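You operate a simulated robot arm through the tools that you are given. There is no shell and no other tool. Be economical: measure what you need, move in short steps, check, and stop when the job is done.

The job below is to be done with a simulated two-armed robot. You get a single attempt, and the scene is never put back.

TASK
Take the tea towel from the chair end of the table and lay it out flat on the worktop over the washing machine.

The check looks at the end state, three seconds after you hand in, the way a careful person would. Anything else that was tipped, shoved, dropped, spilled or broken makes it a failure. Flat cloth is picked up by pressing the open fingertips on it (5 to 10 N) and closing them slowly along it; thin cloth reads only 2 to 8 mm in the jaws.

THE ROBOT
Two 7-joint arms with two-finger parallel grippers on one trunk, on a base that drives. Base frame: it is fixed to the floor where the robot stands at the start and does not move with it; the origin is under the middle of the robot, x ahead of it, y to its left, z up; the surface under the hand at the start is at about z = 750. Lengths are in mm, angles in degrees, forces in N, time in s.
The left shoulder is at the start at [70, 177, 995], the right one opposite. With the tool pointing down near the work surface each hand reaches from about 300 to 740 mm from the robot's upright axis, wherever it stands, measured 20 degrees to its own side. Places, roughly: worktop over the washing machine [2300, 1000, 900]. Payload 3.43 kg a hand.
Tool frame (each hand has its own): the origin (TCP) lies between the finger pads and is the grasp point; the fingertips stand 30 mm ahead of it; z points along the fingers, y is the line along which they close. The gripper opens to 94 mm. The fingers are 28 mm wide and 10 mm thick; the gripper's body (50 by 96 mm) begins 55 mm behind the TCP.
Orientation is that of the tool frame in the base frame, as [roll, pitch, yaw] about the fixed x, y, z axes, in that order (R = Rz(yaw) Ry(pitch) Rx(roll)). With the fingers straight down and closing along the base's y, the tool's x points along the base's -x, its y along +y and its z along -z.

THE INTERFACE
- The arms move only by the tool move_arm. It takes "left_commands", "right_commands" or both (then of equal length, played together; a hand with none holds still); each is a list of rows, each a list of 7 numbers: the gripper command, from -1 (shut) to 1 (fully open), values between in proportion, then the shift along the base's x, y, z in mm, then the turn, a rotation vector about the base's x, y, z in degrees. In form: [[grip, tx, ty, tz, ax, ay, az], ...]. A call has 1 to 12 rows; each row shifts and turns the commanded pose from where the row before left it. A row lasts 0.2 s, in which the tool goes at most 50 mm and 8.6 degrees; a call with a longer step from one row to the next is refused whole, and so is a gripper value outside its range. Where a pose cannot be reached the arm comes as near as it can. A force on the tool above 40 N (or 10 N above the force at the start of the call, whichever is more), or a blocked arm, ends the call early, and 0.2 s more pass. The fingers move at their own pace (about 153 mm/s each) and stop on an object; they squeeze with about 27 N. The grip force told is the motor's: it shows also when the fingers shut on nothing. Time passes only in rows, and 0.2 s behind the last, so rows that do not move let the fingers close. The reply holds the time, the measured pose of the TCP, the force on the tool along the base axes, the opening and the grip force, in the units named above and with some noise, with the torque about the TCP (base axes, N m) and any sound that the robot's microphone picked up, and new pictures: "views" is both (left out), scene, wrist or none (wrist: the cameras of the hands that moved).
- Cameras (640 x 400 px; columns grow to the right, rows downward): "scene" is now at [124.9, 1, 1289.7]; the picture's right is [0.01, -1.00, 0.00], its down [-0.79, -0.01, -0.62] and it looks along [0.62, 0.01, -0.79] (base axes); focal length 284 px, centre (320, 200). "left" rides on the left gripper at [76, -14, -103] in its tool frame; the picture's right is [0.18, 0.98, 0.00], its down [-0.75, 0.14, -0.64] and it looks along [-0.63, 0.12, 0.77] (tool axes); focal length 243 px, centre (320, 200). "right" rides on the right gripper at [76, 14, -102] in its tool frame; the picture's right is [-0.18, 0.98, 0.00], its down [-0.75, -0.14, -0.64] and it looks along [-0.63, -0.12, 0.77] (tool axes); focal length 243 px, centre (320, 200). There is no depth. A picture from a camera that has moved, and an enlarged one, comes with that camera's place and axes in the base frame and with its lens.
- slide_trunk(by): slides the trunk up (or, below 0, down) by that many mm; the arms and the scene camera ride with it, the base frame stays. It gives what a move gives, with no picture.
- drive_base(legs): drives the robot by 1 to 6 legs, each [ahead, turn to the left] in mm and degrees, along the robot's own axes; the way and the turn of a leg run together, so that a leg with both is an arc; at most 1500 mm and 180 degrees a leg. The arms and the cameras ride along, it lands a little off, and it stops where it bumps. It gives what a move gives, and a new picture of the scene camera.
- pan_tilt(pan, tilt): turns the head with the scene camera to pan (to the left, within 86 degrees either way) and tilt (down, from -29 to 69), counted from straight ahead of the robot. It gives what a move gives, and a new picture of the scene camera.
- enlarge(camera, box): a new picture of the part [left, top, right, bottom] of that camera's present view, enlarged. No time passes.
- close_job(): hands the job in; it is judged then, once.

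Go step by step. Nothing tells you exact positions but the pictures and the camera data: compare them with the known pose of the tool, close in by small moves and look again before you grip or let go. The budget is 120 turns and 260 pictures, counting those below and the enlarged ones. Unless the task says otherwise, let go and move clear before handing in, and close with one line.

The tools are called after "Call:" by a JSON object that holds its "op" and its "data". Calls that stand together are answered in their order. move_arm: Moves the arms, as the interface text tells. Its arguments: {"type":"object","properties":{"left_commands":{"type":"array","items":{"type":"array","items":{"type":"number"}}},"right_commands":{"type":"array","items":{"type":"array","items":{"type":"number"}}},"views":{"type":"string","enum":["both","scene","wrist","none"]}},"required":[]} The other tools are called the same way: slide_trunk (by) slides the trunk up or down; drive_base (legs) drives the base; pan_tilt (pan, tilt) turns the head that bears the scene camera; enlarge (camera, box) takes an enlarged picture of a part of a camera's view; close_job () hands the job in.

At the start:

```text
t: 0.0
left_eef_pos: [520.4, 189.7, 913.3]
left_tool_rot: [-179.9, -0.1, -180.0]
left_contact_force: [0.0, -0.2, -0.4]
left_wrist_torque: [0.01, 0.0, 0.0]
left_finger_gap: 93.8
left_grip_force: 0.0
right_eef_pos: [552.4, -199.4, 882.3]
right_tool_rot: [-180.0, 0.0, 179.9]
right_contact_force: [0.9, 0.5, 0.0]
right_wrist_torque: [0.03, -0.02, 0.01]
right_finger_gap: 94.3
right_grip_force: 0.1
trunk travel left (down, up): [-575.0, 265.0]
robot x, y, heading: [0.7, 1.9, -0.1]
head pan, tilt: [0.6, 51.9]
```

scene: 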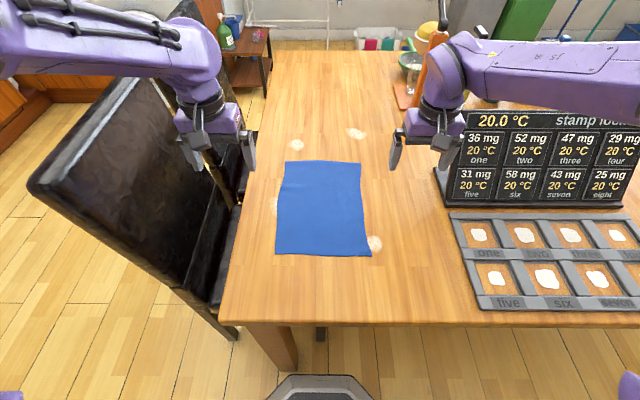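
right: 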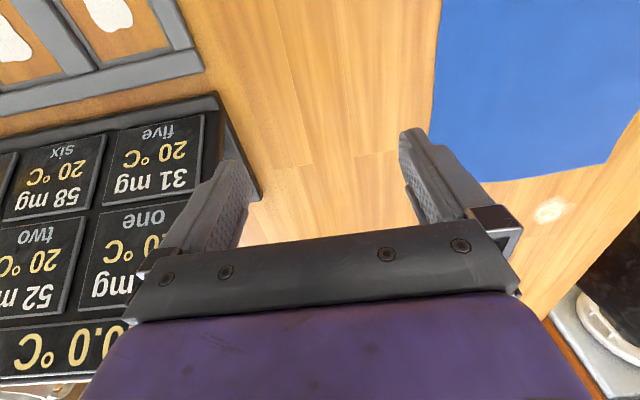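
left: 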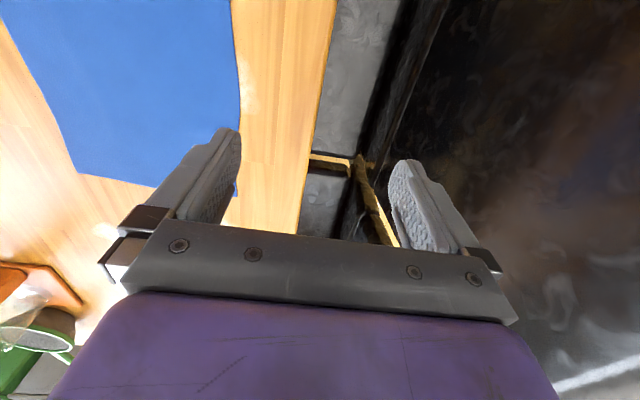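

I see the blue towel flat on the table, roughly x 400–680, y −100 to 100. First I look around for the worktop and a way to it.

Call:
{"op": "pan_tilt", "data": {"pan": 25, "tilt": 15}}

Call:
{"op": "pan_tilt", "data": {"pan": 80, "tilt": 35}}

Call:
{"op": "pan_tilt", "data": {"pan": -40, "tilt": 20}}

```text
t: 1.0
left_eef_pos: [520.5, 190.2, 913.8]
left_tool_rot: [-180.0, -0.1, -180.0]
left_contact_force: [1.2, 1.5, -0.3]
left_wrist_torque: [-0.02, -0.01, 0.0]
left_finger_gap: 94.2
left_grip_force: 0.1
right_eef_pos: [556.1, -200.2, 882.5]
right_tool_rot: [180.0, 0.0, -180.0]
right_contact_force: [0.6, 0.3, 0.1]
right_wrist_torque: [0.02, 0.01, 0.0]
right_finger_gap: 94.0
right_grip_force: 0.1
trunk travel left (down, up): [-575.0, 265.0]
robot x, y, heading: [-0.0, -0.0, 0.2]
head pan, tilt: [25.0, 15.0]
camera scene: at [134.4, 39.6, 1345.9], right [0.42, -0.91, 0.0], down [-0.24, -0.11, -0.97], along [0.88, 0.41, -0.26], focal length 284 px, centre (320, 200)
```

scene: 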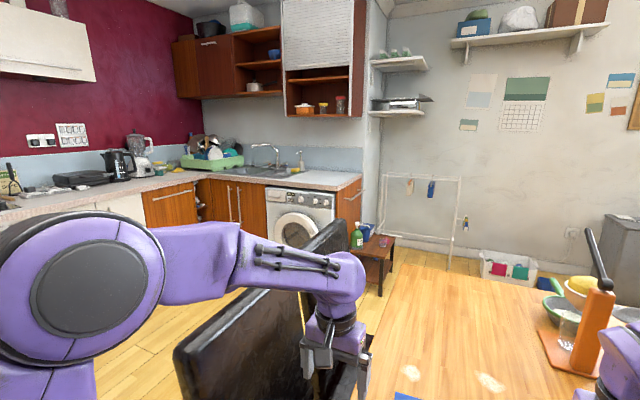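

```text
t: 2.3
left_eef_pos: [519.7, 188.3, 914.2]
left_tool_rot: [180.0, 0.0, -179.9]
left_contact_force: [-0.3, 0.1, 0.1]
left_wrist_torque: [-0.03, -0.02, -0.01]
left_finger_gap: 93.9
left_grip_force: 0.1
right_eef_pos: [554.4, -200.0, 882.6]
right_tool_rot: [-180.0, -0.1, -179.9]
right_contact_force: [0.2, -0.5, 0.5]
right_wrist_torque: [0.02, 0.0, -0.02]
right_finger_gap: 93.8
right_grip_force: 0.1
trunk travel left (down, up): [-575.0, 265.0]
robot x, y, heading: [1.4, 1.2, 0.1]
head pan, tilt: [80.0, 35.0]
camera scene: at [65.1, 86.9, 1314.0], right [0.98, -0.17, 0.0], down [-0.1, -0.56, -0.82], along [0.14, 0.81, -0.57], focal length 284 px, centre (320, 200)
```

scene: 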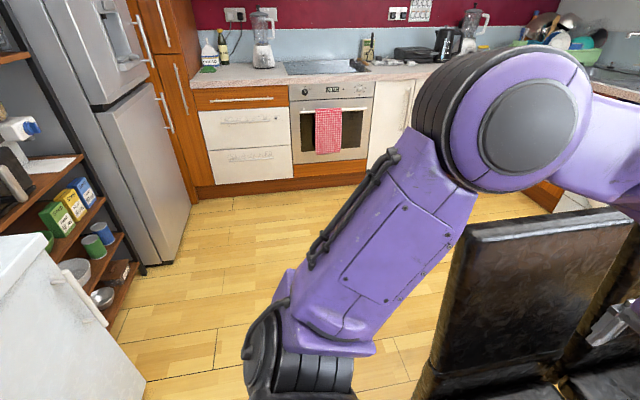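

```text
t: 4.3
left_eef_pos: [518.9, 190.1, 912.5]
left_tool_rot: [179.9, -0.1, 180.0]
left_contact_force: [0.2, -0.5, -0.1]
left_wrist_torque: [0.01, 0.0, 0.0]
left_finger_gap: 94.3
left_grip_force: 0.0
right_eef_pos: [554.4, -199.1, 882.2]
right_tool_rot: [180.0, 0.0, 179.9]
right_contact_force: [0.4, -0.2, 1.3]
right_wrist_torque: [0.0, 0.02, 0.02]
right_finger_gap: 93.8
right_grip_force: 0.1
trunk travel left (down, up): [-575.0, 265.0]
robot x, y, heading: [1.3, -2.1, 0.0]
head pan, tilt: [-40.0, 20.0]
camera scene: at [121.1, -59.7, 1337.8], right [-0.64, -0.77, 0.0], down [-0.26, 0.22, -0.94], along [0.72, -0.6, -0.34], focal length 284 px, centre (320, 200)
```

scene: 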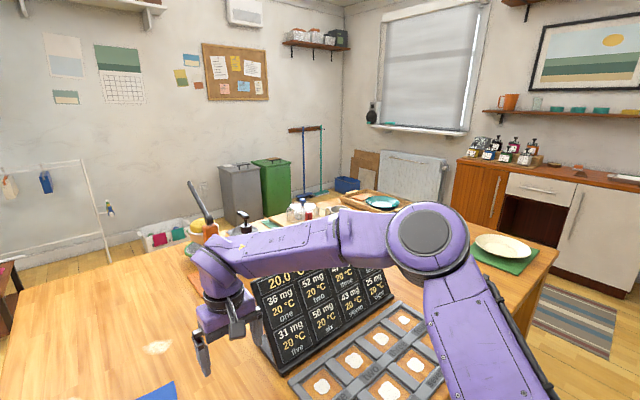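

The worktop front edge lies near x≈1980, and free floor runs around the chair on its left. Now I turn the head back and bring both hands over the near corners of the towel.

Call:
{"op": "pan_tilt", "data": {"pan": 0, "tilt": 55}}

Call:
{"op": "move_arm", "data": {"left_commands": [[-0.15, -20, -24, -16.5, 0, 0, 0], [-0.15, -20, -24, -16.5, 0, 0, 0], [-0.15, -20, -24, -16.5, 0, 0, 0], [-0.15, -20, -24, -16.5, 0, 0, 0], [-0.15, -20, -24, -16.5, 0, 0, 0]], "right_commands": [[-0.15, -26.8, 25.9, -10.4, 0, 0, 0], [-0.15, -26.8, 25.9, -10.4, 0, 0, 0], [-0.15, -26.8, 25.9, -10.4, 0, 0, 0], [-0.15, -26.8, 25.9, -10.4, 0, 0, 0], [-0.15, -26.8, 25.9, -10.4, 0, 0, 0]]}}

```text
t: 5.3
left_eef_pos: [519.6, 190.3, 913.3]
left_tool_rot: [-179.9, 0.0, 179.9]
left_contact_force: [-0.6, -0.7, -0.4]
left_wrist_torque: [0.0, -0.01, -0.01]
left_finger_gap: 94.1
left_grip_force: 0.1
right_eef_pos: [554.6, -200.4, 882.2]
right_tool_rot: [180.0, 0.0, 180.0]
right_contact_force: [0.3, 0.2, -0.6]
right_wrist_torque: [0.02, -0.02, -0.02]
right_finger_gap: 93.8
right_grip_force: 0.1
trunk travel left (down, up): [-575.0, 265.0]
robot x, y, heading: [-2.1, 0.9, 0.2]
head pan, tilt: [0.0, 55.0]
camera scene: at [121.9, 0.1, 1285.8], right [0.0, -1.0, 0.0], down [-0.82, 0.0, -0.57], along [0.57, 0.0, -0.82], focal length 284 px, centre (320, 200)
```

scene: 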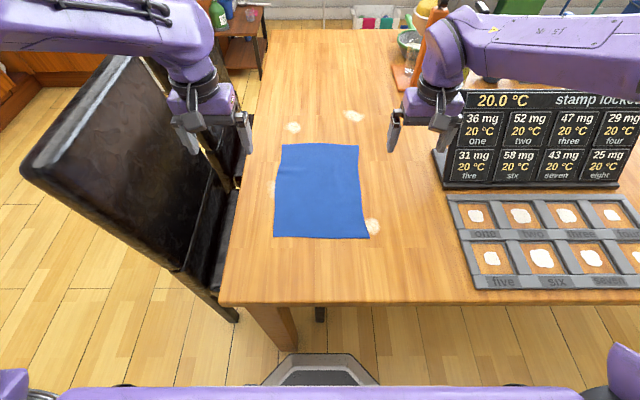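

```text
t: 6.5
left_eef_pos: [420.6, 70.2, 830.2]
left_tool_rot: [-180.0, 0.0, -180.0]
left_contact_force: [0.4, 0.0, -0.8]
left_wrist_torque: [-0.02, 0.03, 0.0]
left_finger_gap: 40.0
left_grip_force: 0.1
right_eef_pos: [422.9, -69.1, 830.9]
right_tool_rot: [-180.0, 0.1, 179.9]
right_contact_force: [0.2, 0.1, 0.8]
right_wrist_torque: [0.03, -0.02, 0.04]
right_finger_gap: 39.9
right_grip_force: 0.1
trunk travel left (down, up): [-575.0, 265.0]
robot x, y, heading: [2.4, 0.3, -0.2]
head pan, tilt: [0.0, 55.0]
camera scene: at [121.7, 0.1, 1285.8], right [0.0, -1.0, 0.0], down [-0.82, 0.0, -0.57], along [0.57, 0.0, -0.82], focal length 284 px, centre (320, 200)
camera right: at [347.4, -53.4, 934.0], right [0.19, 0.98, 0.0], down [0.75, -0.14, 0.64], along [0.63, -0.12, -0.77], focal length 243 px, centre (320, 200)
camera left: at [344.1, 55.6, 932.0], right [-0.18, 0.98, 0.0], down [0.75, 0.14, 0.64], along [0.63, 0.12, -0.77], focal length 243 px, centre (320, 200)
```

scene: 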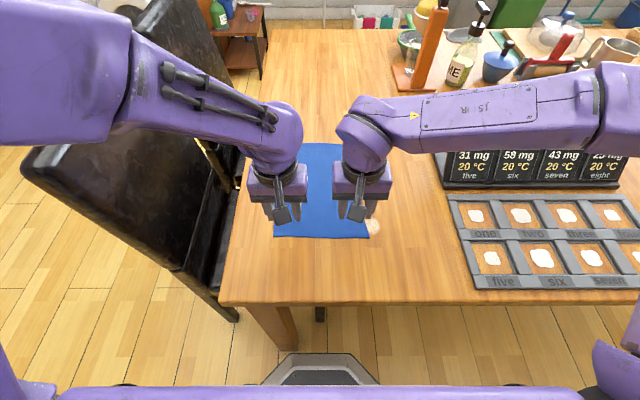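
right: 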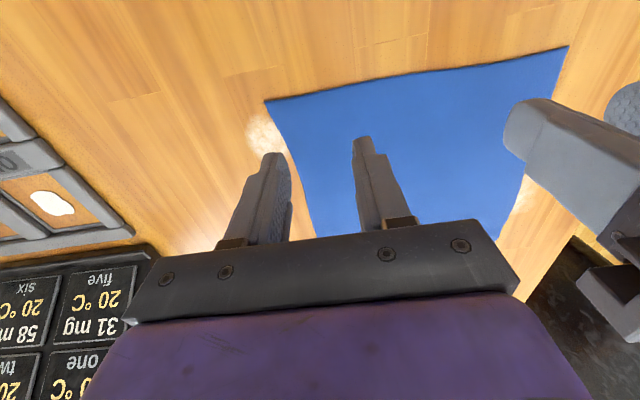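
left: 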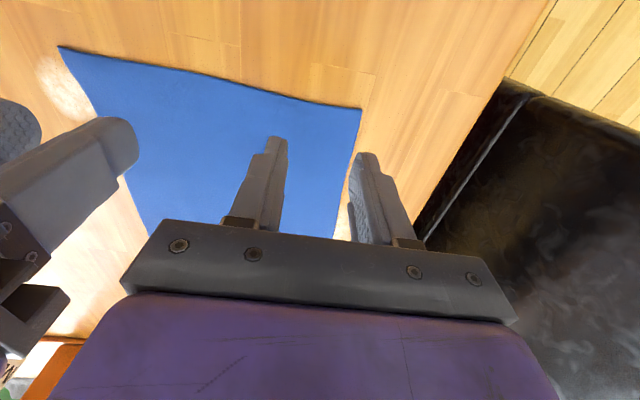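

Fingers are just over the near corners (corners near [400, 97] and [397, −104]). I shift inward slightly so both fingers land on cloth, and descend close to contact.

Call:
{"op": "move_arm", "data": {"left_commands": [[-0.15, -2, -8, -20, 0, 0, 0], [-0.15, 0, 0, -20, 0, 0, 0], [-0.15, 0, 0, -5, 0, 0, 0], [-0.15, 0, 0, -2, 0, 0, 0], [-0.15, 0, 0, -2, 0, 0, 0]], "right_commands": [[-0.15, -4, 7, -20, 0, 0, 0], [-0.15, 0, 0, -20, 0, 0, 0], [-0.15, 0, 0, -5, 0, 0, 0], [-0.15, 0, 0, -2, 0, 0, 0], [-0.15, 0, 0, -2, 0, 0, 0]], "views": "wrist"}}

```text
t: 7.7
left_eef_pos: [419.2, 62.0, 781.8]
left_tool_rot: [-179.9, -0.1, -179.9]
left_contact_force: [-1.1, 0.6, 0.1]
left_wrist_torque: [-0.01, 0.0, 0.0]
left_finger_gap: 40.0
left_grip_force: 0.1
right_eef_pos: [417.2, -62.2, 781.4]
right_tool_rot: [-180.0, 0.1, 180.0]
right_contact_force: [0.2, -0.7, 0.3]
right_wrist_torque: [0.03, 0.01, 0.01]
right_finger_gap: 40.0
right_grip_force: 0.0
trunk travel left (down, up): [-575.0, 265.0]
robot x, y, heading: [-0.1, -1.4, 0.0]
head pan, tilt: [0.0, 55.0]
camera right: at [340.4, -47.4, 884.8], right [0.18, 0.98, 0.0], down [0.75, -0.14, 0.64], along [0.63, -0.12, -0.77], focal length 243 px, centre (320, 200)
camera left: at [342.8, 47.7, 883.7], right [-0.18, 0.98, 0.0], down [0.75, 0.14, 0.64], along [0.63, 0.12, -0.77], focal length 243 px, centre (320, 200)
```

right: 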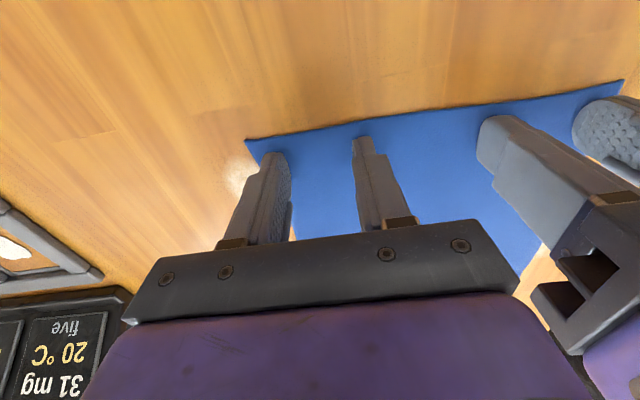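
left: 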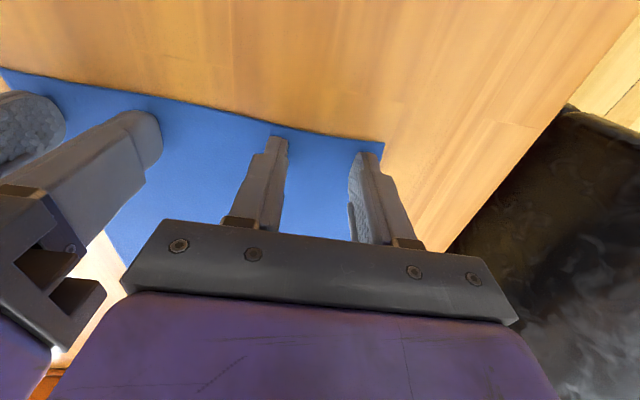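

Fingers sit just above the cloth, inside both edges. I nudge in 4 mm and press down gently.

Call:
{"op": "move_arm", "data": {"left_commands": [[-0.15, 4, 0, -1, 0, 0, 0], [-0.15, 0, 0, -1, 0, 0, 0], [-0.15, 0, 0, -0.5, 0, 0, 0]], "right_commands": [[-0.15, 6, 0, -1, 0, 0, 0], [-0.15, 0, 0, -1, 0, 0, 0], [-0.15, 0, 0, -0.5, 0, 0, 0]], "views": "none"}}

```text
t: 8.5
left_eef_pos: [421.7, 61.0, 781.5]
left_tool_rot: [-179.9, 0.2, -179.9]
left_contact_force: [3.3, -0.3, 15.8]
left_wrist_torque: [0.14, 0.04, -0.04]
left_finger_gap: 40.0
left_grip_force: 0.0
right_eef_pos: [420.6, -61.1, 781.8]
right_tool_rot: [179.8, 0.3, -180.0]
right_contact_force: [1.2, 0.9, 16.0]
right_wrist_torque: [-0.21, 0.07, 0.03]
right_finger_gap: 39.7
right_grip_force: 0.0
trunk travel left (down, up): [-575.0, 265.0]
robot x, y, heading: [1.3, -2.4, -0.2]
head pan, tilt: [0.0, 55.0]
```

Contact at about 16 N on each hand, a bit too much; I ease off 1 mm.

Call:
{"op": "move_arm", "data": {"left_commands": [[-0.15, 0, 0, 1, 0, 0, 0], [-0.15, 0, 0, 0, 0, 0, 0]], "right_commands": [[-0.15, 0, 0, 1, 0, 0, 0], [-0.15, 0, 0, 0, 0, 0, 0]], "views": "none"}}

```text
t: 9.1
left_eef_pos: [421.7, 62.0, 780.7]
left_tool_rot: [180.0, 0.2, -179.9]
left_contact_force: [4.5, -1.2, 22.6]
left_wrist_torque: [0.14, 0.01, -0.06]
left_finger_gap: 39.9
left_grip_force: 0.0
right_eef_pos: [421.5, -62.3, 781.4]
right_tool_rot: [180.0, 0.2, 180.0]
right_contact_force: [2.5, 1.5, 9.4]
right_wrist_torque: [-0.09, -0.04, -0.01]
right_finger_gap: 40.0
right_grip_force: 0.0
trunk travel left (down, up): [-575.0, 265.0]
robot x, y, heading: [2.2, -0.3, 0.1]
head pan, tilt: [0.0, 55.0]
```

Right is good at 9 N; the left still presses harder, so I ease it another 1 mm.

Call:
{"op": "move_arm", "data": {"left_commands": [[-0.15, 0, 0, 1, 0, 0, 0], [-0.15, 0, 0, 0, 0, 0, 0]], "right_commands": [[-0.15, 0, 0, 0, 0, 0, 0], [-0.15, 0, 0, 0, 0, 0, 0]], "views": "none"}}

```text
t: 9.7
left_eef_pos: [419.7, 61.6, 782.2]
left_tool_rot: [-179.9, 0.0, 180.0]
left_contact_force: [2.5, -1.1, 7.4]
left_wrist_torque: [0.0, 0.01, 0.0]
left_finger_gap: 39.9
left_grip_force: 0.0
right_eef_pos: [421.1, -60.9, 781.6]
right_tool_rot: [179.9, 0.2, 180.0]
right_contact_force: [1.0, -0.1, 15.0]
right_wrist_torque: [-0.11, 0.08, 0.02]
right_finger_gap: 40.0
right_grip_force: 0.0
trunk travel left (down, up): [-575.0, 265.0]
robot x, y, heading: [3.6, 0.1, -0.0]
head pan, tilt: [0.0, 55.0]
```

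Pressure is in range on both (I ease the right 0.5 mm). Now I close slowly along the cloth.

Call:
{"op": "move_arm", "data": {"left_commands": [[-0.23, 0, 0, 0, 0, 0, 0], [-0.31, 0, 0, 0, 0, 0, 0], [-0.39, 0, 0, 0, 0, 0, 0], [-0.47, 0, 0, 0, 0, 0, 0], [-0.55, 0, 0, 0, 0, 0, 0], [-0.63, 0, 0, 0, 0, 0, 0], [-0.71, 0, 0, 0, 0, 0, 0], [-0.79, 0, 0, 0, 0, 0, 0], [-0.87, 0, 0, 0, 0, 0, 0], [-0.95, 0, 0, 0, 0, 0, 0], [-1, 0, 0, 0, 0, 0, 0], [-1, 0, 0, 0, 0, 0, 0]], "right_commands": [[-0.23, 0, 0, 0.5, 0, 0, 0], [-0.31, 0, 0, 0, 0, 0, 0], [-0.39, 0, 0, 0, 0, 0, 0], [-0.47, 0, 0, 0, 0, 0, 0], [-0.55, 0, 0, 0, 0, 0, 0], [-0.63, 0, 0, 0, 0, 0, 0], [-0.71, 0, 0, 0, 0, 0, 0], [-0.79, 0, 0, 0, 0, 0, 0], [-0.87, 0, 0, 0, 0, 0, 0], [-0.95, 0, 0, 0, 0, 0, 0], [-1, 0, 0, 0, 0, 0, 0], [-1, 0, 0, 0, 0, 0, 0]]}}

```text
t: 12.3
left_eef_pos: [421.3, 61.2, 782.6]
left_tool_rot: [-180.0, 0.0, -180.0]
left_contact_force: [-0.4, 0.3, -1.2]
left_wrist_torque: [0.01, 0.02, 0.01]
left_finger_gap: 0.0
left_grip_force: 27.4
right_eef_pos: [420.7, -62.0, 781.4]
right_tool_rot: [-180.0, 0.3, 179.8]
right_contact_force: [0.7, -1.0, 21.4]
right_wrist_torque: [-0.08, 0.16, 0.02]
right_finger_gap: 6.6
right_grip_force: 27.4
trunk travel left (down, up): [-575.0, 265.0]
robot x, y, heading: [-0.1, -1.4, -0.2]
head pan, tilt: [0.0, 55.0]
camera scene: at [119.5, 0.4, 1286.0], right [0.0, -1.0, 0.0], down [-0.82, 0.0, -0.57], along [0.57, 0.0, -0.82], focal length 284 px, centre (320, 200)
camera right: at [344.0, -47.6, 884.0], right [0.18, 0.98, 0.0], down [0.75, -0.14, 0.64], along [0.63, -0.12, -0.76], focal length 243 px, centre (320, 200)
camera left: at [344.5, 47.8, 883.9], right [-0.18, 0.98, 0.0], down [0.75, 0.14, 0.64], along [0.63, 0.12, -0.77], focal length 243 px, centre (320, 200)
```

scene: 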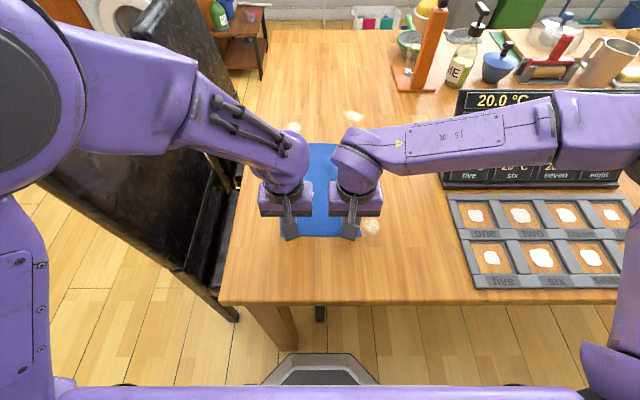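
right: 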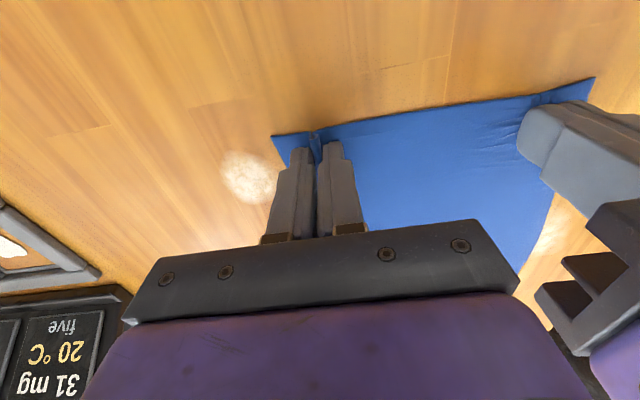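
left: 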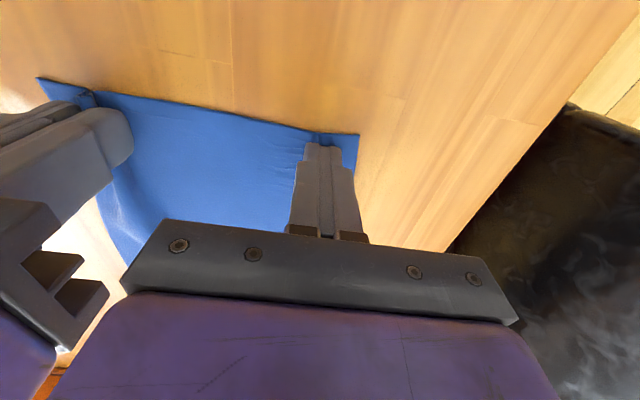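

The right hand has the cloth (6.6 mm); the left slipped to nothing and its corner is now about y=82. I reopen the left, shift 8 mm inward and press again, firmer.

Call:
{"op": "move_arm", "data": {"left_commands": [[-1, 0, 0, 6, 0, 0, 0], [-0.26, 0, -8, 0, 0, 0, 0], [-0.26, 2, 0, 0, 0, 0, 0], [-0.26, 0, 0, -4, 0, 0, 0], [-0.26, 0, 0, -2, 0, 0, 0], [-0.26, 0, 0, -1, 0, 0, 0], [-0.26, 0, 0, 0, 0, 0, 0]], "views": "wrist"}}

```text
t: 13.9
left_eef_pos: [421.7, 52.7, 782.0]
left_tool_rot: [-179.9, 0.2, 180.0]
left_contact_force: [1.7, 1.1, 7.0]
left_wrist_torque: [0.07, 0.03, 0.0]
left_finger_gap: 34.8
left_grip_force: 0.2
right_eef_pos: [421.1, -62.1, 782.1]
right_tool_rot: [-180.0, 0.2, -180.0]
right_contact_force: [1.8, -0.8, 21.1]
right_wrist_torque: [-0.04, 0.09, -0.05]
right_finger_gap: 6.5
right_grip_force: 27.1
trunk travel left (down, up): [-575.0, 265.0]
robot x, y, heading: [0.5, -0.8, 0.0]
head pan, tilt: [0.0, 55.0]
camera left: at [346.2, 38.9, 883.2], right [-0.18, 0.98, 0.0], down [0.75, 0.14, 0.64], along [0.63, 0.12, -0.76], focal length 243 px, centre (320, 200)
```

left: 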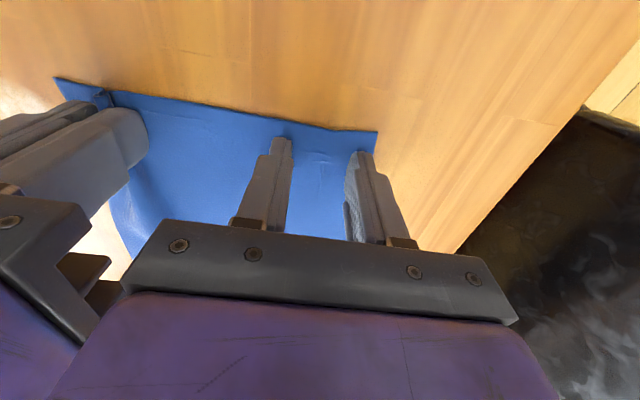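

Both left fingers are on cloth at 7 N. I add a little pressure and close slowly, following down.

Call:
{"op": "move_arm", "data": {"left_commands": [[-0.26, 0, 0, -0.8, 0, 0, 0], [-0.33, 0, 0, 0, 0, 0, 0], [-0.4, 0, 0, -0.2, 0, 0, 0], [-0.47, 0, 0, 0, 0, 0, 0], [-0.54, 0, 0, -0.2, 0, 0, 0], [-0.61, 0, 0, 0, 0, 0, 0], [-0.69, 0, 0, -0.2, 0, 0, 0], [-0.77, 0, 0, 0, 0, 0, 0], [-0.85, 0, 0, 0, 0, 0, 0], [-0.93, 0, 0, 0, 0, 0, 0], [-1, 0, 0, 0, 0, 0, 0], [-1, 0, 0, 0, 0, 0, 0]], "views": "wrist"}}

```text
t: 15.5
left_eef_pos: [423.0, 52.5, 782.4]
left_tool_rot: [-179.7, 0.4, -179.8]
left_contact_force: [-2.7, -1.8, 16.9]
left_wrist_torque: [0.1, 0.21, 0.02]
left_finger_gap: 14.9
left_grip_force: 0.2
right_eef_pos: [420.4, -61.9, 782.2]
right_tool_rot: [179.9, 0.2, 180.0]
right_contact_force: [-1.5, 0.6, 7.7]
right_wrist_torque: [0.01, 0.03, -0.02]
right_finger_gap: 6.4
right_grip_force: 27.5
trunk travel left (down, up): [-575.0, 265.0]
robot x, y, heading: [0.5, 2.6, -0.0]
head pan, tilt: [0.0, 55.0]
stopped in row 7 (left hand): the force on the tool passed its limit at 41 N (the readings are from after the stop); the commanded pose is now the measured one
camera left: at [347.2, 38.9, 882.8], right [-0.19, 0.98, 0.0], down [0.75, 0.14, 0.65], along [0.64, 0.12, -0.76], focal length 243 px, centre (320, 200)
```

left: 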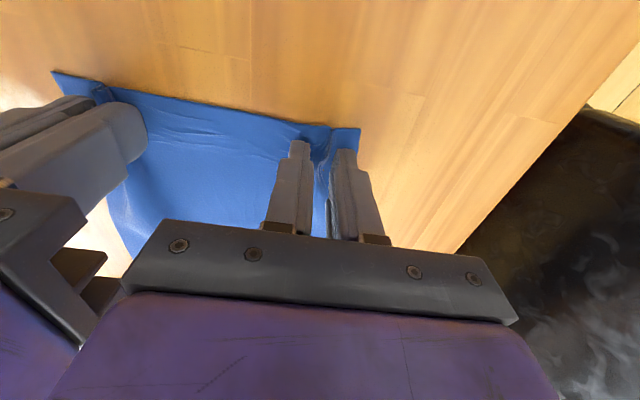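

A fold has formed between the left fingers (15 mm so far). I finish closing without further pressing.

Call:
{"op": "move_arm", "data": {"left_commands": [[-0.75, 0, 0, 0.2, 0, 0, 0], [-0.83, 0, 0, 0, 0, 0, 0], [-0.91, 0, 0, 0, 0, 0, 0], [-1, 0, 0, 0, 0, 0, 0], [-1, 0, 0, 0, 0, 0, 0], [-1, 0, 0, 0, 0, 0, 0]], "views": "wrist"}}

```text
t: 16.9
left_eef_pos: [422.4, 52.6, 780.5]
left_tool_rot: [-180.0, 0.3, 180.0]
left_contact_force: [2.0, -2.6, 17.1]
left_wrist_torque: [-0.02, 0.08, 0.02]
left_finger_gap: 4.4
left_grip_force: 26.7
right_eef_pos: [420.3, -61.6, 781.4]
right_tool_rot: [180.0, 0.2, -179.9]
right_contact_force: [-1.6, 2.9, 12.2]
right_wrist_torque: [0.06, 0.14, 0.07]
right_finger_gap: 6.4
right_grip_force: 27.1
trunk travel left (down, up): [-575.0, 265.0]
robot x, y, heading: [-1.2, 0.4, -0.1]
head pan, tilt: [0.0, 55.0]
camera left: at [346.6, 38.9, 882.9], right [-0.18, 0.98, 0.0], down [0.75, 0.14, 0.65], along [0.64, 0.12, -0.76], focal length 243 px, centre (320, 200)
```

left: 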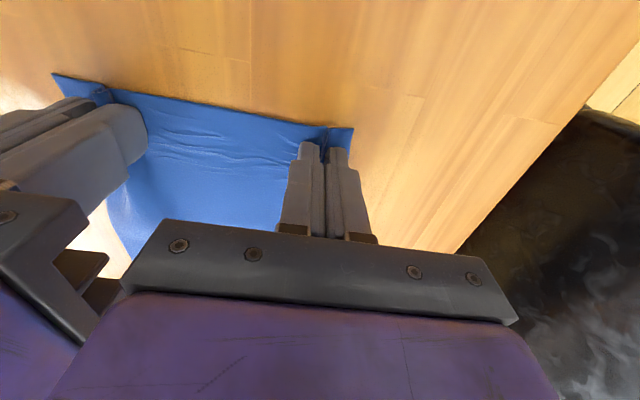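

Both hands now hold the cloth (4.4 and 6.4 mm). I lift straight up.

Call:
{"op": "move_arm", "data": {"left_commands": [[-1, 0, 0, 15, 0, 0, 0], [-1, 0, 0, 25, 0, 0, 0], [-1, 0, 0, 30, 0, 0, 0], [-1, 0, 0, 30, 0, 0, 0], [-1, 0, 0, 30, 0, 0, 0], [-1, 0, 0, 30, 0, 0, 0], [-1, 0, 0, 30, 0, 0, 0], [-1, 0, 0, 30, 0, 0, 0], [-1, 0, 0, 30, 0, 0, 0], [-1, 0, 0, 30, 0, 0, 0]], "right_commands": [[-1, 0, 0, 15, 0, 0, 0], [-1, 0, 0, 25, 0, 0, 0], [-1, 0, 0, 30, 0, 0, 0], [-1, 0, 0, 30, 0, 0, 0], [-1, 0, 0, 30, 0, 0, 0], [-1, 0, 0, 30, 0, 0, 0], [-1, 0, 0, 30, 0, 0, 0], [-1, 0, 0, 30, 0, 0, 0], [-1, 0, 0, 30, 0, 0, 0], [-1, 0, 0, 30, 0, 0, 0]]}}

```text
t: 19.1
left_eef_pos: [426.0, 50.2, 1059.1]
left_tool_rot: [-179.8, 0.3, -179.9]
left_contact_force: [-0.4, -6.9, -0.2]
left_wrist_torque: [-0.22, 0.02, -0.03]
left_finger_gap: 2.1
left_grip_force: 27.3
right_eef_pos: [420.3, -63.1, 1058.1]
right_tool_rot: [-179.9, 0.0, -180.0]
right_contact_force: [-0.9, 6.7, 0.9]
right_wrist_torque: [0.22, 0.04, 0.08]
right_finger_gap: 6.5
right_grip_force: 26.3
trunk travel left (down, up): [-575.0, 265.0]
robot x, y, heading: [1.2, -0.1, 0.0]
head pan, tilt: [0.0, 55.0]
camera scene: at [120.9, 0.6, 1285.8], right [0.0, -1.0, 0.0], down [-0.82, 0.0, -0.57], along [0.57, 0.0, -0.82], focal length 284 px, centre (320, 200)
camera right: at [343.7, -48.9, 1161.9], right [0.18, 0.98, 0.0], down [0.75, -0.14, 0.64], along [0.63, -0.12, -0.77], focal length 243 px, centre (320, 200)
camera left: at [349.3, 38.2, 1160.6], right [-0.18, 0.98, 0.0], down [0.75, 0.14, 0.64], along [0.63, 0.12, -0.76], focal length 243 px, centre (320, 200)
```

scene: 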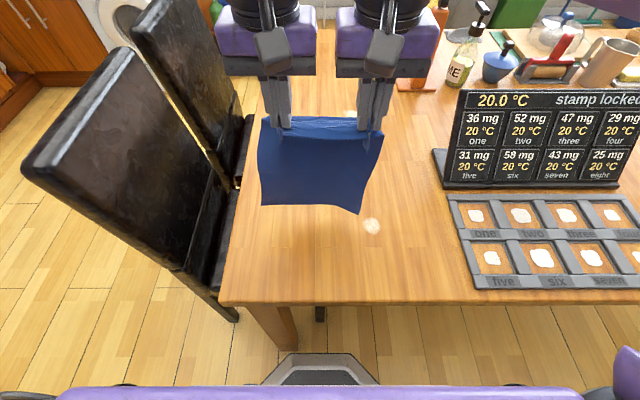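
right: 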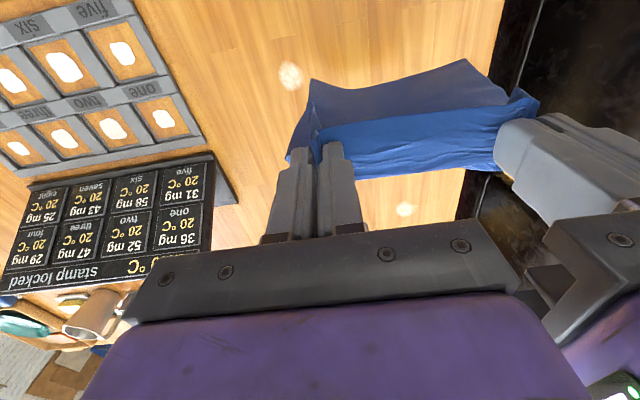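
left: 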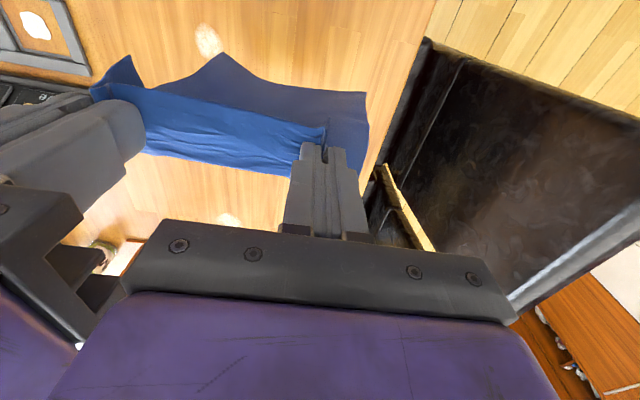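

Towel hangs cleanly between both hands, with some sideways tension. I ease the tension by 3 mm, and raise the trunk before driving.

Call:
{"op": "move_arm", "data": {"left_commands": [[-1, 0, -3, 0, 0, 0, 0], [-1, 0, 0, 0, 0, 0, 0]], "views": "none"}}

Call:
{"op": "slide_trunk", "data": {"by": 200}}

Call:
{"op": "drive_base", "data": {"legs": [[-250, 0]]}}

```text
t: 19.7
left_eef_pos: [425.7, 49.3, 1057.9]
left_tool_rot: [-180.0, 0.0, -180.0]
left_contact_force: [0.3, -4.0, -0.1]
left_wrist_torque: [-0.13, 0.04, -0.02]
left_finger_gap: 2.3
left_grip_force: 26.8
right_eef_pos: [421.9, -63.4, 1059.0]
right_tool_rot: [-179.9, 0.0, 180.0]
right_contact_force: [0.0, 3.8, -0.4]
right_wrist_torque: [0.1, 0.01, 0.05]
right_finger_gap: 6.2
right_grip_force: 27.2
trunk travel left (down, up): [-575.0, 265.0]
robot x, y, heading: [-0.2, -2.7, -0.2]
head pan, tilt: [0.0, 55.0]
```

```text
t: 21.8
left_eef_pos: [427.2, 48.7, 1258.9]
left_tool_rot: [-179.9, 0.1, 180.0]
left_contact_force: [0.1, -3.6, 0.2]
left_wrist_torque: [-0.09, -0.02, -0.02]
left_finger_gap: 2.2
left_grip_force: 27.8
right_eef_pos: [420.9, -64.6, 1257.7]
right_tool_rot: [179.9, 0.0, 180.0]
right_contact_force: [0.1, 1.9, 0.4]
right_wrist_torque: [0.08, 0.0, 0.07]
right_finger_gap: 6.3
right_grip_force: 27.2
trunk travel left (down, up): [-775.0, 65.0]
robot x, y, heading: [-1.3, -3.1, -0.0]
head pan, tilt: [0.0, 55.0]
```

```text
t: 23.6
left_eef_pos: [181.7, 47.8, 1257.7]
left_tool_rot: [-179.9, 0.1, 179.9]
left_contact_force: [-0.4, -3.4, -0.7]
left_wrist_torque: [-0.09, -0.01, -0.03]
left_finger_gap: 2.3
left_grip_force: 27.1
right_eef_pos: [177.4, -65.2, 1258.0]
right_tool_rot: [180.0, -0.2, 179.7]
right_contact_force: [-0.3, 3.9, 0.5]
right_wrist_torque: [0.08, 0.0, 0.08]
right_finger_gap: 6.1
right_grip_force: 27.0
trunk travel left (down, up): [-775.0, 65.0]
robot x, y, heading: [-243.4, 0.7, -0.6]
head pan, tilt: [0.0, 55.0]
camera scene: at [-122.2, 0.1, 1485.6], right [0.0, -1.0, 0.0], down [-0.82, 0.0, -0.57], along [0.57, 0.0, -0.82], focal length 284 px, centre (320, 200)
```

scene: 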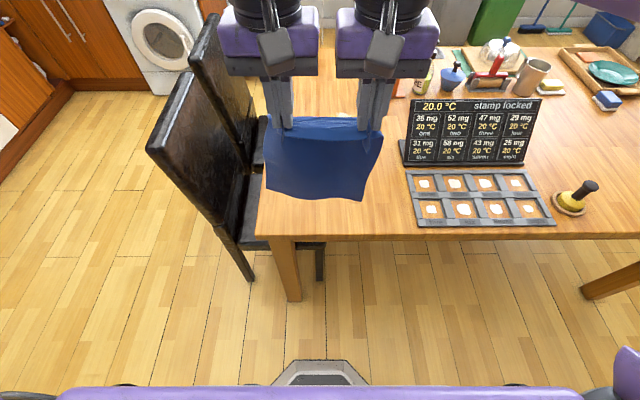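

The towel is hanging well and the floor to the left is free. I turn left 72°, drive out past the chair, and turn back to face the worktop.

Call:
{"op": "drive_base", "data": {"legs": [[0, 72], [1050, 0]]}}

Call:
{"op": "drive_base", "data": {"legs": [[0, -72]]}}

Call:
{"op": "pan_tilt", "data": {"pan": 0, "tilt": 30}}

```text
t: 32.1
left_eef_pos: [89.0, 1400.7, 1258.0]
left_tool_rot: [-179.9, 0.3, -105.2]
left_contact_force: [6.4, -1.3, 0.0]
left_wrist_torque: [-0.04, -0.2, -0.06]
left_finger_gap: 2.1
left_grip_force: 27.3
right_eef_pos: [197.4, 1365.9, 1258.8]
right_tool_rot: [-180.0, -0.1, -105.2]
right_contact_force: [-7.3, 2.6, -1.0]
right_wrist_torque: [0.04, 0.21, 0.09]
right_finger_gap: 2.5
right_grip_force: 27.0
trunk travel left (down, up): [-775.0, 65.0]
robot x, y, heading: [22.8, 979.6, 74.7]
head pan, tilt: [0.0, 55.0]
camera scene: at [56.6, 1095.7, 1485.8], right [0.97, -0.26, 0.0], down [-0.21, -0.79, -0.57], along [0.15, 0.55, -0.82], focal length 284 px, centre (320, 200)
```

scene: 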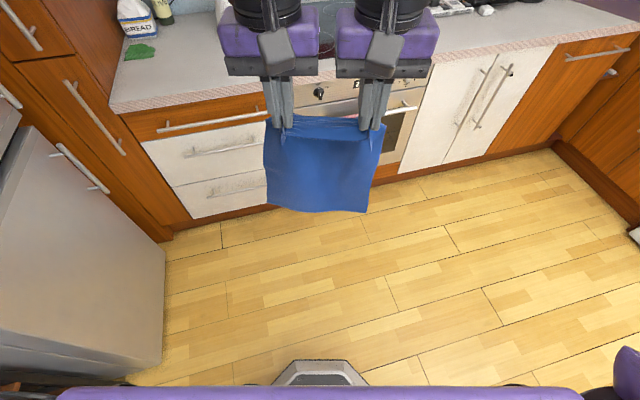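

```text
t: 35.6
left_eef_pos: [448.2, 1046.9, 1259.5]
left_tool_rot: [-179.8, 0.1, -177.3]
left_contact_force: [0.6, -6.7, 0.2]
left_wrist_torque: [-0.2, -0.01, 0.01]
left_finger_gap: 2.1
left_grip_force: 26.8
right_eef_pos: [449.4, 934.4, 1258.1]
right_tool_rot: [-180.0, 0.0, -177.5]
right_contact_force: [-0.6, 7.0, -0.5]
right_wrist_torque: [0.21, 0.01, 0.16]
right_finger_gap: 2.4
right_grip_force: 27.2
trunk travel left (down, up): [-775.0, 65.0]
robot x, y, heading: [26.4, 978.1, 2.6]
head pan, tilt: [0.0, 55.0]
camera scene: at [146.9, 984.1, 1485.7], right [0.05, -1.0, 0.0], down [-0.82, -0.04, -0.57], along [0.57, 0.03, -0.82], focal length 284 px, centre (320, 200)
```

scene: 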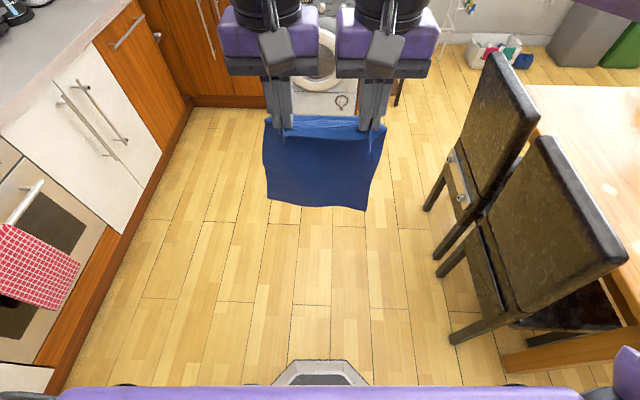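

```text
t: 36.5
left_eef_pos: [448.8, 1046.7, 1257.7]
left_tool_rot: [-179.9, 0.1, -177.3]
left_contact_force: [-0.2, -5.5, 0.8]
left_wrist_torque: [-0.21, -0.03, 0.02]
left_finger_gap: 2.2
left_grip_force: 27.1
right_eef_pos: [448.2, 933.6, 1257.8]
right_tool_rot: [-179.9, 0.0, -177.4]
right_contact_force: [-0.4, 6.4, 0.6]
right_wrist_torque: [0.2, 0.03, 0.07]
right_finger_gap: 2.5
right_grip_force: 27.2
trunk travel left (down, up): [-775.0, 65.0]
robot x, y, heading: [25.7, 978.2, 2.6]
head pan, tilt: [0.0, 30.0]
camera scene: at [165.2, 984.6, 1521.7], right [0.05, -1.0, 0.0], down [-0.5, -0.02, -0.87], along [0.86, 0.04, -0.5], focal length 284 px, centre (320, 200)
```

scene: 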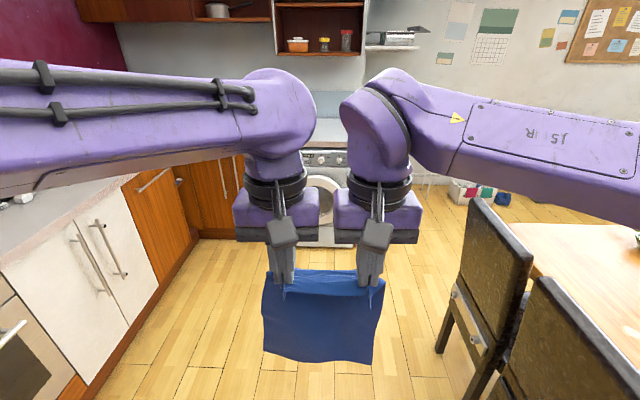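

Corridor is free. I drive on toward the worktop, straightening out, and look again.

Call:
{"op": "drive_base", "data": {"legs": [[0, -2.6], [1250, 0]]}}

Call:
{"op": "pan_tilt", "data": {"pan": 0, "tilt": 45}}

```text
t: 43.3
left_eef_pos: [1715.4, 990.0, 1258.9]
left_tool_rot: [-179.9, 0.2, 178.1]
left_contact_force: [-0.6, -5.1, -0.6]
left_wrist_torque: [-0.2, -0.02, -0.02]
left_finger_gap: 2.4
left_grip_force: 26.9
right_eef_pos: [1706.9, 877.6, 1258.2]
right_tool_rot: [-179.9, 0.0, 178.0]
right_contact_force: [-0.1, 6.1, -0.4]
right_wrist_torque: [0.23, 0.02, 0.1]
right_finger_gap: 2.5
right_grip_force: 27.1
trunk travel left (down, up): [-775.0, 65.0]
robot x, y, heading: [1286.6, 956.7, -2.0]
head pan, tilt: [0.0, 30.0]
camera scene: at [1427.8, 951.4, 1521.8], right [-0.03, -1.0, 0.0], down [-0.5, 0.02, -0.87], along [0.87, -0.03, -0.5], focal length 284 px, centre (320, 200)
```

scene: 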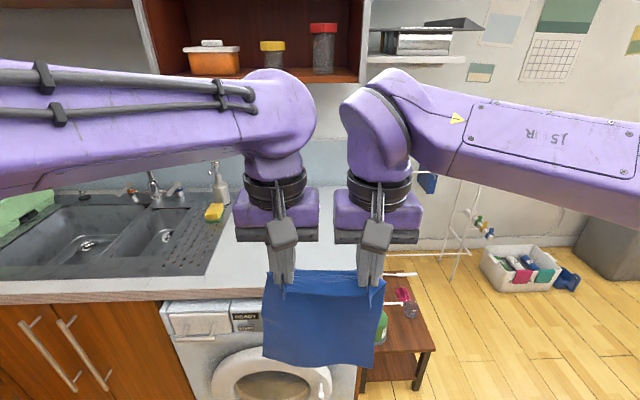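

```text
t: 44.1
left_eef_pos: [1715.2, 989.5, 1257.9]
left_tool_rot: [-179.7, 0.1, 178.1]
left_contact_force: [0.5, -5.1, 0.4]
left_wrist_torque: [-0.19, 0.03, 0.05]
left_finger_gap: 2.4
left_grip_force: 27.3
right_eef_pos: [1706.0, 877.3, 1258.0]
right_tool_rot: [-180.0, 0.0, 178.0]
right_contact_force: [0.1, 5.7, -0.1]
right_wrist_torque: [0.21, 0.0, 0.12]
right_finger_gap: 2.5
right_grip_force: 27.2
trunk travel left (down, up): [-775.0, 65.0]
robot x, y, heading: [1289.1, 953.7, -1.9]
head pan, tilt: [0.0, 45.0]
camera scene: at [1419.4, 951.7, 1499.2], right [-0.03, -1.0, 0.0], down [-0.71, 0.02, -0.71], along [0.71, -0.02, -0.71], focal length 284 px, centre (320, 200)
```

scene: 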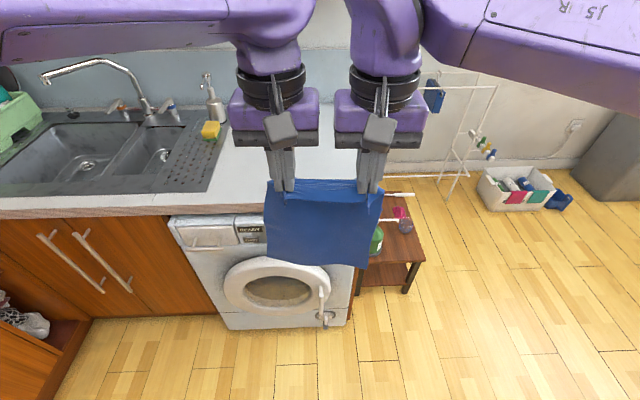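

The free worktop is about y 780–1290, front edge at x≈1981. I drive in with a slight left offset so the hands centre near y≈1000.

Call:
{"op": "drive_base", "data": {"legs": [[0, 10], [370, 0], [0, -8]]}}

```text
t: 47.8
left_eef_pos: [2089.3, 1061.9, 1259.0]
left_tool_rot: [-179.8, 0.2, -179.8]
left_contact_force: [-0.2, -7.4, 0.6]
left_wrist_torque: [-0.17, -0.02, 0.01]
left_finger_gap: 2.3
left_grip_force: 27.0
right_eef_pos: [2086.1, 948.2, 1257.9]
right_tool_rot: [-179.8, 0.0, -179.8]
right_contact_force: [-0.7, 5.7, 0.7]
right_wrist_torque: [0.2, -0.02, 0.1]
right_finger_gap: 2.3
right_grip_force: 27.4
trunk travel left (down, up): [-775.0, 65.0]
robot x, y, heading: [1664.6, 1012.6, 0.4]
head pan, tilt: [0.0, 45.0]
camera scene: at [1795.5, 1012.7, 1499.2], right [0.0, -1.0, 0.0], down [-0.71, 0.0, -0.71], along [0.71, 0.0, -0.71], focal length 284 px, centre (320, 200)
```

scene: 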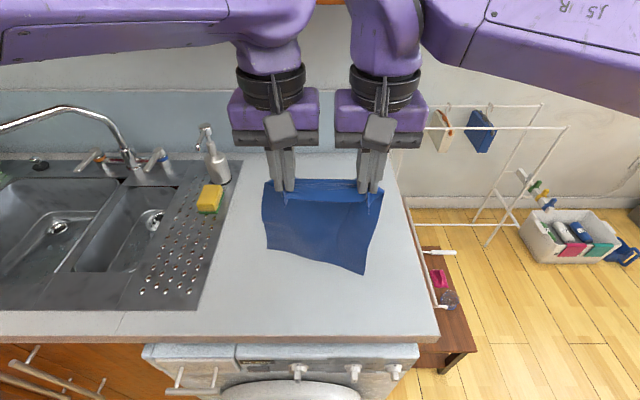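

Everything lines up: free worktop x 2003–2600, y 775–1265, hands centred at y≈1005. I lower the trunk so the towel's lower edge nears the worktop, then will lay it from the near side going away from me.

Call:
{"op": "slide_trunk", "data": {"by": -60}}

Call:
{"op": "pan_tilt", "data": {"pan": 0, "tilt": 55}}

```text
t: 48.8
left_eef_pos: [2090.5, 1060.1, 1198.2]
left_tool_rot: [-179.8, 0.1, -179.8]
left_contact_force: [0.2, -5.1, 0.0]
left_wrist_torque: [-0.19, -0.01, -0.01]
left_finger_gap: 2.1
left_grip_force: 26.9
right_eef_pos: [2085.0, 948.6, 1199.2]
right_tool_rot: [180.0, 0.0, -179.8]
right_contact_force: [-0.4, 5.6, -0.1]
right_wrist_torque: [0.17, 0.01, 0.11]
right_finger_gap: 2.2
right_grip_force: 27.4
trunk travel left (down, up): [-715.0, 125.0]
robot x, y, heading: [1665.7, 1013.4, 0.3]
head pan, tilt: [0.0, 45.0]
```

```text
t: 49.5
left_eef_pos: [2090.2, 1060.9, 1197.3]
left_tool_rot: [-179.8, 0.1, -179.8]
left_contact_force: [0.5, -5.6, -0.8]
left_wrist_torque: [-0.2, -0.03, 0.03]
left_finger_gap: 2.2
left_grip_force: 27.1
right_eef_pos: [2086.2, 948.0, 1199.3]
right_tool_rot: [-180.0, 0.1, -179.8]
right_contact_force: [-1.2, 5.5, 0.4]
right_wrist_torque: [0.2, 0.02, 0.09]
right_finger_gap: 2.2
right_grip_force: 26.5
trunk travel left (down, up): [-715.0, 125.0]
robot x, y, heading: [1663.7, 1010.8, 0.2]
head pan, tilt: [0.0, 55.0]
camera scene: at [1786.3, 1010.9, 1425.8], right [0.0, -1.0, 0.0], down [-0.82, 0.0, -0.57], along [0.57, 0.0, -0.82], focal length 284 px, centre (320, 200)
```

scene: 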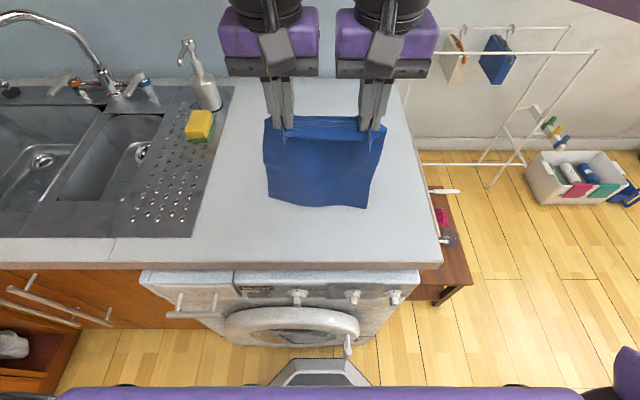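

The lower edge hangs just above the worktop. I draw the hands back 30 mm, lower until the hem touches, then start advancing and lowering.

Call:
{"op": "move_arm", "data": {"left_commands": [[-1, -15, 0, 0, 0, 0, 0], [-1, -15, 0, 0, 0, 0, 0], [-1, 0, 0, 0, 0, 0, 0], [-1, 0, 0, 0, 0, 0, 0], [-1, 0, 0, -10, 0, 0, 0], [-1, 0, 0, -10, 0, 0, 0], [-1, 0, 0, -10, 0, 0, 0], [-1, 6, 0, -10, 0, 0, 0], [-1, 10, 0, -10, 0, 0, 0], [-1, 10, 0, -10, 0, 0, 0], [-1, 10, 0, -10, 0, 0, 0], [-1, 10, 0, -10, 0, 0, 0]], "right_commands": [[-1, -15, 0, 0, 0, 0, 0], [-1, -15, 0, 0, 0, 0, 0], [-1, 0, 0, 0, 0, 0, 0], [-1, 0, 0, 0, 0, 0, 0], [-1, 0, 0, -10, 0, 0, 0], [-1, 0, 0, -10, 0, 0, 0], [-1, 0, 0, -10, 0, 0, 0], [-1, 6, 0, -10, 0, 0, 0], [-1, 10, 0, -10, 0, 0, 0], [-1, 10, 0, -10, 0, 0, 0], [-1, 10, 0, -10, 0, 0, 0], [-1, 10, 0, -10, 0, 0, 0]]}}

```text
t: 52.1
left_eef_pos: [2106.5, 1057.8, 1119.9]
left_tool_rot: [-179.9, 0.1, -179.8]
left_contact_force: [0.0, -4.1, 1.2]
left_wrist_torque: [-0.16, 0.0, 0.03]
left_finger_gap: 2.5
left_grip_force: 26.9
right_eef_pos: [2102.8, 946.5, 1117.2]
right_tool_rot: [-179.9, 0.0, -179.8]
right_contact_force: [0.6, 4.0, 0.4]
right_wrist_torque: [0.1, 0.02, 0.08]
right_finger_gap: 2.6
right_grip_force: 27.3
trunk travel left (down, up): [-715.0, 125.0]
robot x, y, heading: [1660.8, 1010.4, 0.0]
head pan, tilt: [0.0, 55.0]
camera scene: at [1787.6, 1010.5, 1425.6], right [0.0, -1.0, 0.0], down [-0.82, 0.0, -0.57], along [0.57, 0.0, -0.82], focal length 284 px, centre (320, 200)
camera right: at [2026.3, 960.8, 1219.9], right [0.18, 0.98, 0.0], down [0.75, -0.14, 0.64], along [0.63, -0.12, -0.77], focal length 243 px, centre (320, 200)
camera left: at [2029.8, 1044.5, 1220.8], right [-0.19, 0.98, 0.0], down [0.75, 0.15, 0.64], along [0.63, 0.12, -0.77], focal length 243 px, centre (320, 200)
```

scene: 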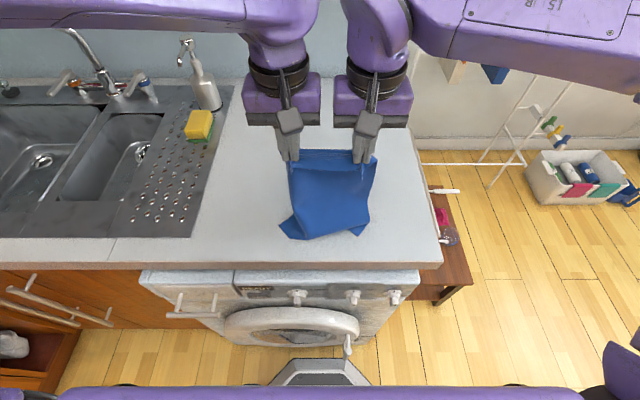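
right: 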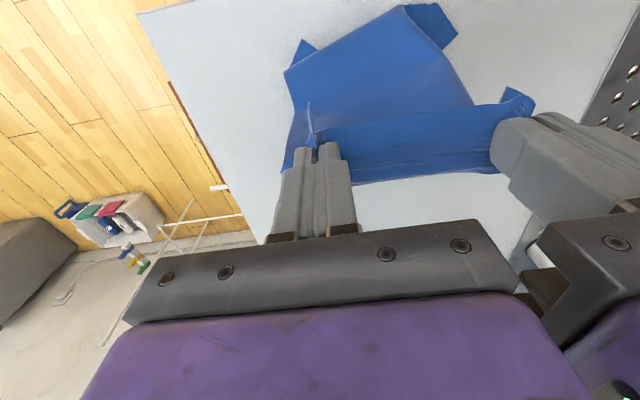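
left: 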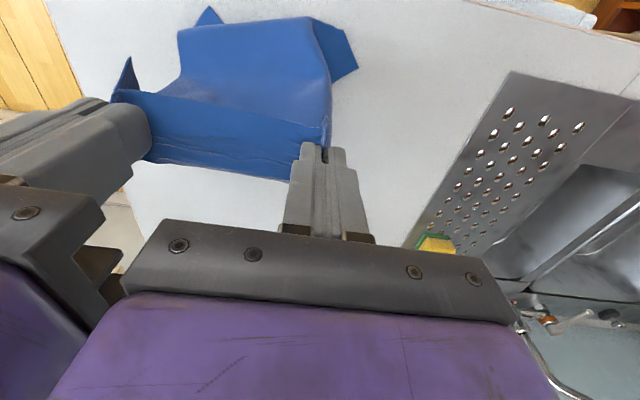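

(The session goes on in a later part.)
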